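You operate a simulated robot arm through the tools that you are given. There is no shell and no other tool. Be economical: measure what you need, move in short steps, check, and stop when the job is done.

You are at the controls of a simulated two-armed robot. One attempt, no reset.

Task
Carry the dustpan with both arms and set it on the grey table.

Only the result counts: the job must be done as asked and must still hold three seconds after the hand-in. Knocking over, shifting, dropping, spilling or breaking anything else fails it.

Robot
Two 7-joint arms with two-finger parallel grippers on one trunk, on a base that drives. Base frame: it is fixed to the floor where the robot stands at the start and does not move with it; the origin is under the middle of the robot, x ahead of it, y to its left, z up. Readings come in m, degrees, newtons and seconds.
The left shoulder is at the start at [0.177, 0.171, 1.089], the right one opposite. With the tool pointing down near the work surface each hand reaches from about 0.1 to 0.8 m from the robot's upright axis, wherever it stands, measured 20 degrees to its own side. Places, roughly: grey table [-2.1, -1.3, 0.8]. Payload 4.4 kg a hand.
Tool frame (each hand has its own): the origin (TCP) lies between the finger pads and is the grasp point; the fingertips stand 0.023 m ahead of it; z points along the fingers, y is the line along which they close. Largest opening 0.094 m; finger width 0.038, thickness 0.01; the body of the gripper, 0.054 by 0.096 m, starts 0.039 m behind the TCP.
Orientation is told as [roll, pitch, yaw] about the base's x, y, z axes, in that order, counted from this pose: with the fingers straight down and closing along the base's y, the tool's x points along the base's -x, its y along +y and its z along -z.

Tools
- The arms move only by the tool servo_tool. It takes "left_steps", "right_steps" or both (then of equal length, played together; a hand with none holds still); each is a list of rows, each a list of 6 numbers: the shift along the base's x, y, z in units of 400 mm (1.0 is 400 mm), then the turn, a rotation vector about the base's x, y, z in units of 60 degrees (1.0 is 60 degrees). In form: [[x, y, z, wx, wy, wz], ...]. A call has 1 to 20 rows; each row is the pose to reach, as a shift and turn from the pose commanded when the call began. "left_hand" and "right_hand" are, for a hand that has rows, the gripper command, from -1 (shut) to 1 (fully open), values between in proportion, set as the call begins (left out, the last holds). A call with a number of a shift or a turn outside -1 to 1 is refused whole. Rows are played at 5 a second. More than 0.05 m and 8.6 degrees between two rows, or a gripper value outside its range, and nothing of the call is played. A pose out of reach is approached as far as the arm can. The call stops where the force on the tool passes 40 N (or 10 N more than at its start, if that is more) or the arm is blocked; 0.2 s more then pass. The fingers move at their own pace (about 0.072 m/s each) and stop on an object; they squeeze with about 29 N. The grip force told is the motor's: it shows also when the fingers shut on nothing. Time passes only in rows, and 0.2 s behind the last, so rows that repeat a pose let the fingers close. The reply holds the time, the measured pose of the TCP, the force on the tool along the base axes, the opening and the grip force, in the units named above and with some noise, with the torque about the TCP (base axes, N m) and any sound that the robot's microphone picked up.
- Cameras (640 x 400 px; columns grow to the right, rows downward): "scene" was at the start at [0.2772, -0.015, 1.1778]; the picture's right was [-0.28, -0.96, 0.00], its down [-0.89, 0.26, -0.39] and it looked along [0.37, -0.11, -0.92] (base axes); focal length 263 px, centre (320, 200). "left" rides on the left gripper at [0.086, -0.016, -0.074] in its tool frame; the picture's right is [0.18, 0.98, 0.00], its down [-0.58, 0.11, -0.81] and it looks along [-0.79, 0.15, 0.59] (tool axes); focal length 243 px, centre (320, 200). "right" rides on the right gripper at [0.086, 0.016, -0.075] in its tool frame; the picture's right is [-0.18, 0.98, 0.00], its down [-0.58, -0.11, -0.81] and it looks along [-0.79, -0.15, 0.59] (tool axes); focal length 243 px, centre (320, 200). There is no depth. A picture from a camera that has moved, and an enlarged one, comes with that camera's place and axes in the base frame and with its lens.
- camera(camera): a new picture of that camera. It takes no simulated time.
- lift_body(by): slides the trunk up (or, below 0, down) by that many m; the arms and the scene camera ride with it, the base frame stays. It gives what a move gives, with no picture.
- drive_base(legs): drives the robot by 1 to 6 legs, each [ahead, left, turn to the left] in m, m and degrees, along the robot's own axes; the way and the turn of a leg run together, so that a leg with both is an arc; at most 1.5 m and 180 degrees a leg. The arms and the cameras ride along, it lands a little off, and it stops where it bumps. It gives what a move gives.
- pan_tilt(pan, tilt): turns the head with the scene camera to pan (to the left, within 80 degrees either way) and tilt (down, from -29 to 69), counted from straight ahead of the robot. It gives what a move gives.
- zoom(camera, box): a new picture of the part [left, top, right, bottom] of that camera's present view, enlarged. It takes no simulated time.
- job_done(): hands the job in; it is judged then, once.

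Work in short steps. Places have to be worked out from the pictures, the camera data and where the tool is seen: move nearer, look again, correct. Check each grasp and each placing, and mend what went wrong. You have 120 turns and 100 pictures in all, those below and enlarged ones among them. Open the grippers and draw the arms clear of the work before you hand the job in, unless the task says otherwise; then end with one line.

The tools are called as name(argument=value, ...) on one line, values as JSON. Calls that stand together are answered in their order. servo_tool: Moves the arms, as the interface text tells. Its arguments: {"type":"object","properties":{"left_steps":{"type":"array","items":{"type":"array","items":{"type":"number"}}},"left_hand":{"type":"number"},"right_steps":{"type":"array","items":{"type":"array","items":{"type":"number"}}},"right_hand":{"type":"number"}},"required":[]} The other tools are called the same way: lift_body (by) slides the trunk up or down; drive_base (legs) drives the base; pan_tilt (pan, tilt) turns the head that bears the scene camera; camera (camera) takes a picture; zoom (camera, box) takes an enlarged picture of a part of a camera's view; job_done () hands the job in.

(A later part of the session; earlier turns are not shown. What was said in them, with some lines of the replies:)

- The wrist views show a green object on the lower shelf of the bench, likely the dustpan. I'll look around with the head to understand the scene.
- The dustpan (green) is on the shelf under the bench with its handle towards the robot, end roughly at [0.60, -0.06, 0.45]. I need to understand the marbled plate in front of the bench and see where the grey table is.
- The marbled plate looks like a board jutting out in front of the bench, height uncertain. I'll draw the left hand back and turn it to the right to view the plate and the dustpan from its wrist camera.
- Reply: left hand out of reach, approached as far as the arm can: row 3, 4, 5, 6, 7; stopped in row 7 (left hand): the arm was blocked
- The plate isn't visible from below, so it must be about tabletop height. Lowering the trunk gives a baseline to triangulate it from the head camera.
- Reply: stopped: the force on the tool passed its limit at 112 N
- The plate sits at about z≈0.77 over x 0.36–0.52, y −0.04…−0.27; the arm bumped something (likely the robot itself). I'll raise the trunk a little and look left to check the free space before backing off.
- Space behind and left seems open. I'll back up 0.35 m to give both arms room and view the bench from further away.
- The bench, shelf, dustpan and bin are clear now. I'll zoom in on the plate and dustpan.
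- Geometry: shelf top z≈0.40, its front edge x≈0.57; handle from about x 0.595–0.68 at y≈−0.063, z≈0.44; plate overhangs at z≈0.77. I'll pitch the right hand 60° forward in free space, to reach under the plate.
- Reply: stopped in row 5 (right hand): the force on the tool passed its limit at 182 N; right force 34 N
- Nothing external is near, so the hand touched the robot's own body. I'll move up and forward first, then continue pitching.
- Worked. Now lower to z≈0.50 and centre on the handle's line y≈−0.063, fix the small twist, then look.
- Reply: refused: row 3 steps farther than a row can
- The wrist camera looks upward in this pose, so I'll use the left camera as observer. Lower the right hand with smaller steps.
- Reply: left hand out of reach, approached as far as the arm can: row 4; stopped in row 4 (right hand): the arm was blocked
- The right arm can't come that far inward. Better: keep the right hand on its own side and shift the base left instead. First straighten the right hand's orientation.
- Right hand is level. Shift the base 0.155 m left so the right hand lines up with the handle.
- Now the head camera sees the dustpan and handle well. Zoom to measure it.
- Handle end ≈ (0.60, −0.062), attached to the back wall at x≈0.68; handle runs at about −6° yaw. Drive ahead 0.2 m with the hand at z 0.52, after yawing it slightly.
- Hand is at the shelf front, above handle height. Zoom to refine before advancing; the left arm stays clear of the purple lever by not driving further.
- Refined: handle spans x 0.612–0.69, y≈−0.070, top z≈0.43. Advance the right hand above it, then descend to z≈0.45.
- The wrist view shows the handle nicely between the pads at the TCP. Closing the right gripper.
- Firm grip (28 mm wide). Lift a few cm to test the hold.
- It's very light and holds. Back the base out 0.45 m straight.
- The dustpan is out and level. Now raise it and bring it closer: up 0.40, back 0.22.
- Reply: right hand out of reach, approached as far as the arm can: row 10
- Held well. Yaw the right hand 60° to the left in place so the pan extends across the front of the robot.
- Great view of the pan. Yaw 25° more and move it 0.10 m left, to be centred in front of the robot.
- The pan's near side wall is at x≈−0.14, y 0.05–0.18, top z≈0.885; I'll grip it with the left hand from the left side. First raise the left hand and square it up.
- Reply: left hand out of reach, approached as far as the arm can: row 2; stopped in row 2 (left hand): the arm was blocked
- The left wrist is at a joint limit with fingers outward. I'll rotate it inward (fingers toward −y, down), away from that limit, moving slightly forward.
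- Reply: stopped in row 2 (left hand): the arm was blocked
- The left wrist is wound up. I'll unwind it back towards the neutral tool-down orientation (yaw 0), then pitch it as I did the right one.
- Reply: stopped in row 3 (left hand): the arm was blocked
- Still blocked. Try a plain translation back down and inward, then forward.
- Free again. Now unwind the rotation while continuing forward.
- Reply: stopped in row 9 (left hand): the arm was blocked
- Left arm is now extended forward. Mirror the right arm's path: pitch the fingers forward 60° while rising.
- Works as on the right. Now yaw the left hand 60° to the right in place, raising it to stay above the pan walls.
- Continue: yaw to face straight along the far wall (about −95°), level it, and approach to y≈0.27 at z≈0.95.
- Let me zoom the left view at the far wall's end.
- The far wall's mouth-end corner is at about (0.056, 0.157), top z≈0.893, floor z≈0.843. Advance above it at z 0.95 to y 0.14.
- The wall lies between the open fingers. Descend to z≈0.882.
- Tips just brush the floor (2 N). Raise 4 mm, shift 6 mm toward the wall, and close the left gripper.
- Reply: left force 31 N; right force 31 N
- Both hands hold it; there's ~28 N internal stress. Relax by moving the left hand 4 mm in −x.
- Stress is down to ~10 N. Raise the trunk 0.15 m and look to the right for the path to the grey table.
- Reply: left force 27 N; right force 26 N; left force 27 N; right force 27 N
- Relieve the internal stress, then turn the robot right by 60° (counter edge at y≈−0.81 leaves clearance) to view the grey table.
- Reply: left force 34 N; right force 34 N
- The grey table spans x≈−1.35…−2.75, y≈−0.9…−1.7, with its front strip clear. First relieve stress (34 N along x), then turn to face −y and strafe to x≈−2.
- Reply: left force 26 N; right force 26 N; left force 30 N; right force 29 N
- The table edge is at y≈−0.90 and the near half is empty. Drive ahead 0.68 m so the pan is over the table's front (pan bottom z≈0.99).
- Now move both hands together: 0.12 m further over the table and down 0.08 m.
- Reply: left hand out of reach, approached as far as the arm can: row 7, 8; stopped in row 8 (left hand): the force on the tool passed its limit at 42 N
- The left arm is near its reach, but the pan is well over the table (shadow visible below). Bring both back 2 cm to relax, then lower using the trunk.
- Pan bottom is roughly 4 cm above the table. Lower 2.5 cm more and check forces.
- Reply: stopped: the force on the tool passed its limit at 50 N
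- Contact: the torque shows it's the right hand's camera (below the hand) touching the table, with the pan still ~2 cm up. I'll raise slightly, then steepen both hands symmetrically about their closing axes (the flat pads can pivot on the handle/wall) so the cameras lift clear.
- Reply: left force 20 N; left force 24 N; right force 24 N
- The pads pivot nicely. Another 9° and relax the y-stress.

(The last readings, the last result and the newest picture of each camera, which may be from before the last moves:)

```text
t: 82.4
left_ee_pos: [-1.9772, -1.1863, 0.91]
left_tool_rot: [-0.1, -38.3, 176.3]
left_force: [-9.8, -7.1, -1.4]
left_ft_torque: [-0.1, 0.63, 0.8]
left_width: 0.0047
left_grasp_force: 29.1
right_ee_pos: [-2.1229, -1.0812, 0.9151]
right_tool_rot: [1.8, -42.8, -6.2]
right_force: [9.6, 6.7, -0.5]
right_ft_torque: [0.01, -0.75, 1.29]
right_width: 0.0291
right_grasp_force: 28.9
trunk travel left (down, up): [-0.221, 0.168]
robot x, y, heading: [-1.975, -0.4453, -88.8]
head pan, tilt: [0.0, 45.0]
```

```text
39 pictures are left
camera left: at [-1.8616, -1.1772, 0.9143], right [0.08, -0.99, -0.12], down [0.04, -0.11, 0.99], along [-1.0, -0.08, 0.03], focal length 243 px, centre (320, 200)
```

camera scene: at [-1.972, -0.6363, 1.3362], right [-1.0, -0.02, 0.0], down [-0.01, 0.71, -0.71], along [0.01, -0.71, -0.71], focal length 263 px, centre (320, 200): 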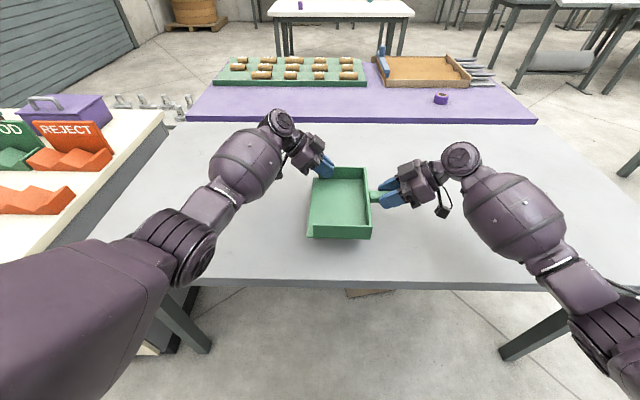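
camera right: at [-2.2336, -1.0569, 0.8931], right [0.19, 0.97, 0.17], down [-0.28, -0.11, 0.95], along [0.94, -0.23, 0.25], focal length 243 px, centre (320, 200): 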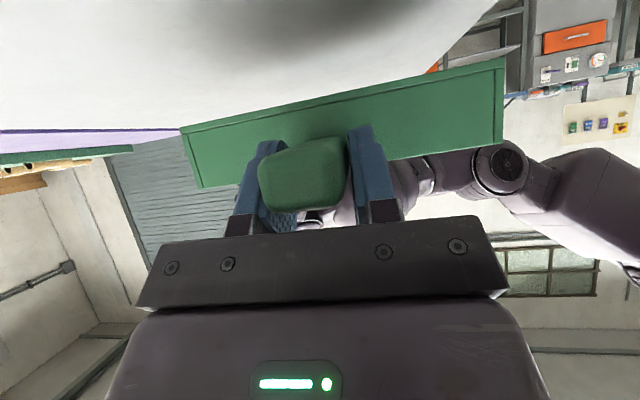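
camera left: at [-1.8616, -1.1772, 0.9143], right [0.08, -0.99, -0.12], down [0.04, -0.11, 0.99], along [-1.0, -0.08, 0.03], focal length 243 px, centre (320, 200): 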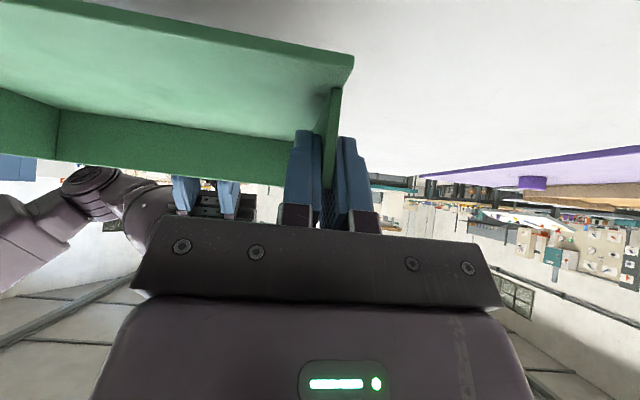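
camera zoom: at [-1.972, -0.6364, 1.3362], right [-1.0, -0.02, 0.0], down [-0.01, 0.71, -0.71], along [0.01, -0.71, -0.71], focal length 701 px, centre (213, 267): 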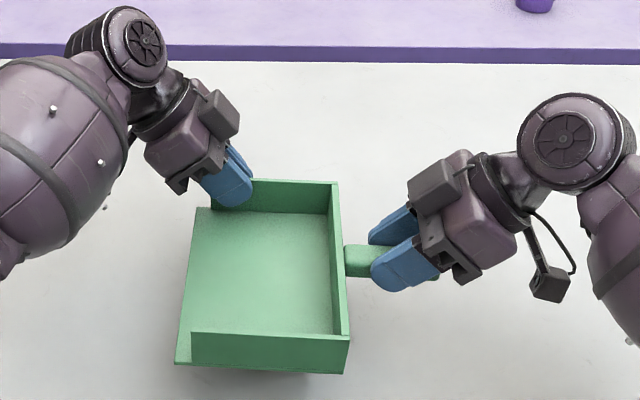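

Cameras are now clear above the pan bottom (z≈0.873). Lower 0.06, then finer steps.

lift_body(by=-0.06)

camera(camera="left")

camera(camera="right")

```text
t: 83.4
left_ee_pos: [-1.9774, -1.1853, 0.8515]
left_tool_rot: [0.0, -38.3, 176.3]
left_force: [-13.3, -2.8, 0.4]
left_ft_torque: [0.09, 0.09, 0.59]
left_width: 0.0049
left_grasp_force: 29.0
right_ee_pos: [-2.1226, -1.08, 0.8564]
right_tool_rot: [1.7, -42.8, -6.0]
right_force: [13.6, 2.6, -1.8]
right_ft_torque: [-0.08, 0.01, 1.32]
right_width: 0.0288
right_grasp_force: 28.7
trunk travel left (down, up): [-0.161, 0.228]
robot x, y, heading: [-1.9728, -0.4498, -88.8]
head pan, tilt: [0.0, 45.0]
```

```text
38 pictures are left
camera left: at [-1.8616, -1.1769, 0.8562], right [0.08, -0.99, -0.11], down [0.04, -0.11, 0.99], along [-1.0, -0.09, 0.03], focal length 243 px, centre (320, 200)
```

left: 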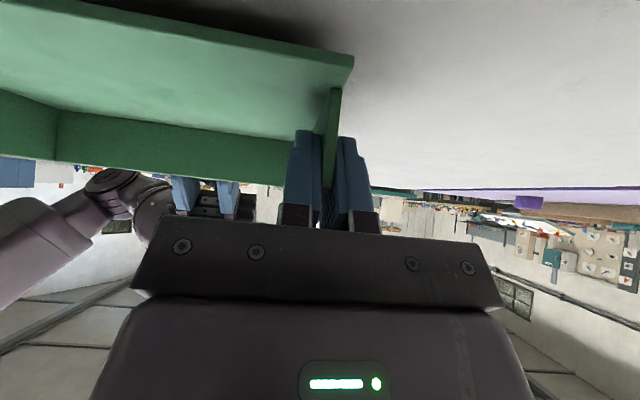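

```text
37 pictures are left
camera right: at [-2.235, -1.0543, 0.8527], right [0.22, 0.96, 0.15], down [-0.13, -0.12, 0.98], along [0.97, -0.23, 0.1], focal length 243 px, centre (320, 200)
```

right: 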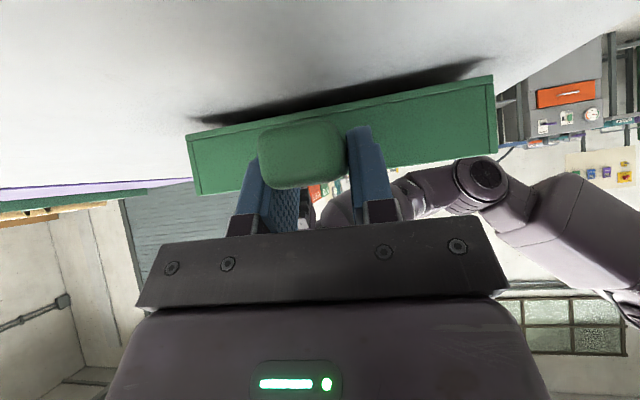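

Now about 1–2 cm above the table (shadow converging). Lower in fine steps.

lift_body(by=-0.01)

camera(camera="right")

```text
t: 84.0
left_ee_pos: [-1.9769, -1.1866, 0.8409]
left_tool_rot: [0.1, -38.4, 176.2]
left_force: [-12.6, -2.1, 6.8]
left_ft_torque: [0.1, 0.86, 0.36]
left_width: 0.0046
left_grasp_force: 29.0
right_ee_pos: [-2.1227, -1.0815, 0.8456]
right_tool_rot: [1.8, -42.8, -6.2]
right_force: [11.6, 0.9, 0.6]
right_ft_torque: [-0.12, -0.84, 1.27]
right_width: 0.0289
right_grasp_force: 29.3
trunk travel left (down, up): [-0.151, 0.238]
robot x, y, heading: [-1.9774, -0.4466, -88.8]
head pan, tilt: [0.0, 45.0]
```

```text
36 pictures are left
camera right: at [-2.235, -1.0543, 0.8416], right [0.22, 0.96, 0.15], down [-0.13, -0.12, 0.98], along [0.97, -0.23, 0.1], focal length 243 px, centre (320, 200)
```

right: 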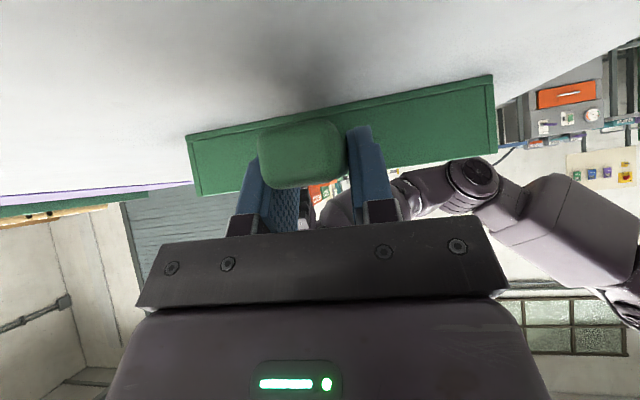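

The mouth side touches (left +6.8 N); the handle side is nearly down. One more 3 mm.

lift_body(by=-0.003)

```text
t: 84.5
left_ee_pos: [-1.9781, -1.1859, 0.8418]
left_tool_rot: [0.4, -38.4, 176.1]
left_force: [-12.1, -6.8, 17.0]
left_ft_torque: [0.24, 0.04, 0.21]
left_width: 0.0046
left_grasp_force: 28.4
right_ee_pos: [-2.1227, -1.0797, 0.8461]
right_tool_rot: [1.6, -42.9, -5.8]
right_force: [9.2, -0.5, 11.7]
right_ft_torque: [-0.2, -0.11, 1.45]
right_width: 0.0285
right_grasp_force: 29.1
trunk travel left (down, up): [-0.148, 0.241]
robot x, y, heading: [-1.9721, -0.4455, -89.0]
head pan, tilt: [0.0, 45.0]
```

Both sides are now supported by the table. Open both grippers slowly in place.

servo_tool(left_steps=[[0, 0, 0, 0, 0, 0], [0, 0, 0, 0, 0, 0], [0, 0, 0, 0, 0, 0], [0, 0, 0, 0, 0, 0]], right_steps=[[0, 0, 0, 0, 0, 0], [0, 0, 0, 0, 0, 0], [0, 0, 0, 0, 0, 0], [0, 0, 0, 0, 0, 0]], left_hand=0.3, right_hand=0.6)

zoom(camera="scene", box=[240, 130, 480, 280])

```text
t: 85.5
left_ee_pos: [-1.9763, -1.1859, 0.8362]
left_tool_rot: [-0.2, -38.3, 176.5]
left_force: [0.2, 0.6, 0.1]
left_ft_torque: [0.02, -0.02, -0.02]
left_width: 0.061
left_grasp_force: 0.1
right_ee_pos: [-2.1234, -1.0803, 0.841]
right_tool_rot: [2.0, -42.7, -6.3]
right_force: [0.5, 0.1, 0.2]
right_ft_torque: [-0.02, 0.01, 0.02]
right_width: 0.0753
right_grasp_force: 0.1
trunk travel left (down, up): [-0.148, 0.241]
robot x, y, heading: [-1.9741, -0.4399, -88.8]
head pan, tilt: [0.0, 45.0]
```

```text
2.67 times, centred on (360, 205) of scene
camera zoom: at [-1.9707, -0.7051, 1.254], right [-1.0, -0.02, 0.0], down [-0.01, 0.71, -0.71], along [0.01, -0.71, -0.71], focal length 701 px, centre (213, 187)
```

zoom: 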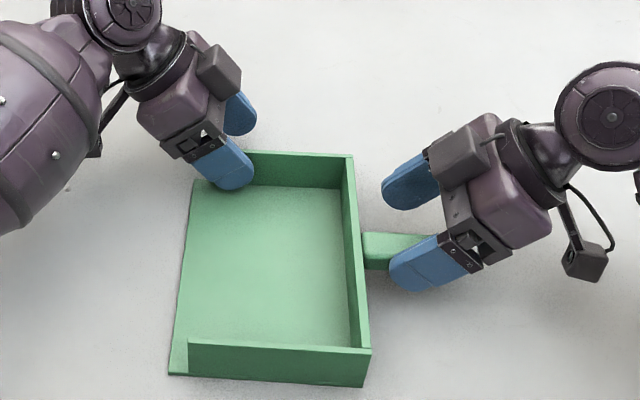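

Released, pan flat on the table with fingers clear on both sides. Raise the trunk straight up to draw the hands clear.

lift_body(by=0.15)

drive_base(legs=[[-0.5, 0, 0]])

camera(camera="scene")

```text
t: 87.2
left_ee_pos: [-1.9771, -1.1872, 0.9865]
left_tool_rot: [-0.1, -38.3, 176.5]
left_force: [0.6, 0.2, 0.4]
left_ft_torque: [0.02, 0.05, 0.02]
left_width: 0.061
left_grasp_force: 0.1
right_ee_pos: [-2.1232, -1.0812, 0.9918]
right_tool_rot: [1.9, -42.8, -6.3]
right_force: [-0.8, 0.6, -0.2]
right_ft_torque: [-0.01, 0.0, -0.02]
right_width: 0.0751
right_grasp_force: 0.1
trunk travel left (down, up): [-0.298, 0.091]
robot x, y, heading: [-1.9772, -0.4439, -88.8]
head pan, tilt: [0.0, 45.0]
```

```text
t: 90.2
left_ee_pos: [-1.9846, -0.6872, 0.9874]
left_tool_rot: [0.0, -38.3, 176.6]
left_force: [0.3, 0.7, 0.5]
left_ft_torque: [0.02, -0.04, 0.01]
left_width: 0.061
left_grasp_force: 0.0
right_ee_pos: [-2.1318, -0.5812, 0.9916]
right_tool_rot: [1.9, -42.7, -6.0]
right_force: [-0.1, -1.2, -0.3]
right_ft_torque: [-0.02, 0.0, -0.03]
right_width: 0.0751
right_grasp_force: 0.1
trunk travel left (down, up): [-0.298, 0.091]
robot x, y, heading: [-1.9874, 0.0521, -88.7]
head pan, tilt: [0.0, 45.0]
```

```text
34 pictures are left
camera scene: at [-1.9829, -0.0914, 1.4178], right [-1.0, -0.02, 0.0], down [-0.02, 0.71, -0.71], along [0.02, -0.71, -0.71], focal length 263 px, centre (320, 200)
```

scene: 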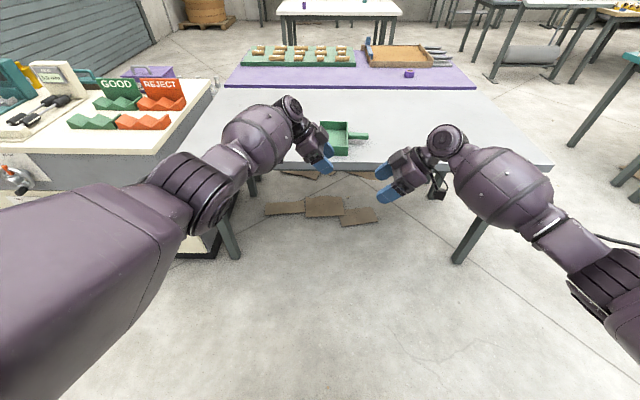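

The dustpan rests on the table and the arms are clear. Open both grippers fully, then hand in.

servo_tool(left_steps=[[0, 0, 0, 0, 0, 0], [0, 0, 0, 0, 0, 0]], right_steps=[[0, 0, 0, 0, 0, 0], [0, 0, 0, 0, 0, 0]], left_hand=1, right_hand=1)

zoom(camera="scene", box=[270, 90, 430, 190])

```text
t: 90.8
left_ee_pos: [-1.9846, -0.688, 0.9866]
left_tool_rot: [-0.2, -38.4, 176.6]
left_force: [-0.3, 0.1, 0.5]
left_ft_torque: [0.02, -0.04, -0.01]
left_width: 0.094
left_grasp_force: 0.1
right_ee_pos: [-2.1324, -0.5822, 0.9925]
right_tool_rot: [1.9, -42.9, -6.0]
right_force: [-0.1, -1.0, 0.1]
right_ft_torque: [-0.01, 0.02, 0.01]
right_width: 0.0939
right_grasp_force: 0.0
trunk travel left (down, up): [-0.298, 0.091]
robot x, y, heading: [-1.9808, 0.0586, -88.7]
head pan, tilt: [0.0, 45.0]
```

```text
4.00 times, centred on (350, 140) of scene
camera zoom: at [-1.9829, -0.0921, 1.4177], right [-1.0, -0.02, 0.0], down [-0.02, 0.71, -0.71], along [0.02, -0.71, -0.71], focal length 1051 px, centre (200, 440)
```

zoom: 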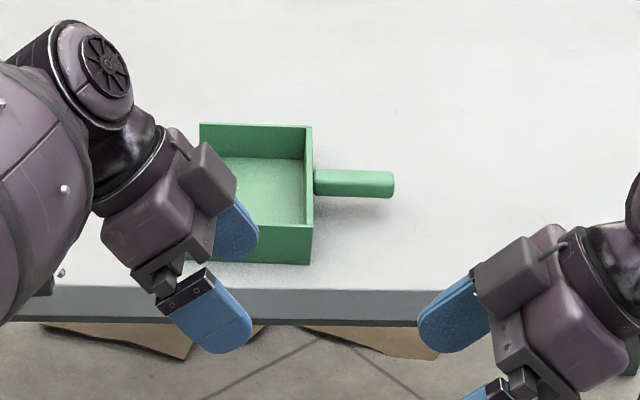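

The dustpan sits flat and well inside the table edge; handing in.

job_done()

```text
The job is handed in.
```

I set the dustpan flat on the grey table, well inside its front edge. The right arm alone pulled it off the shelf; both arms carried it from there and set it down, and they are now open and clear of it.
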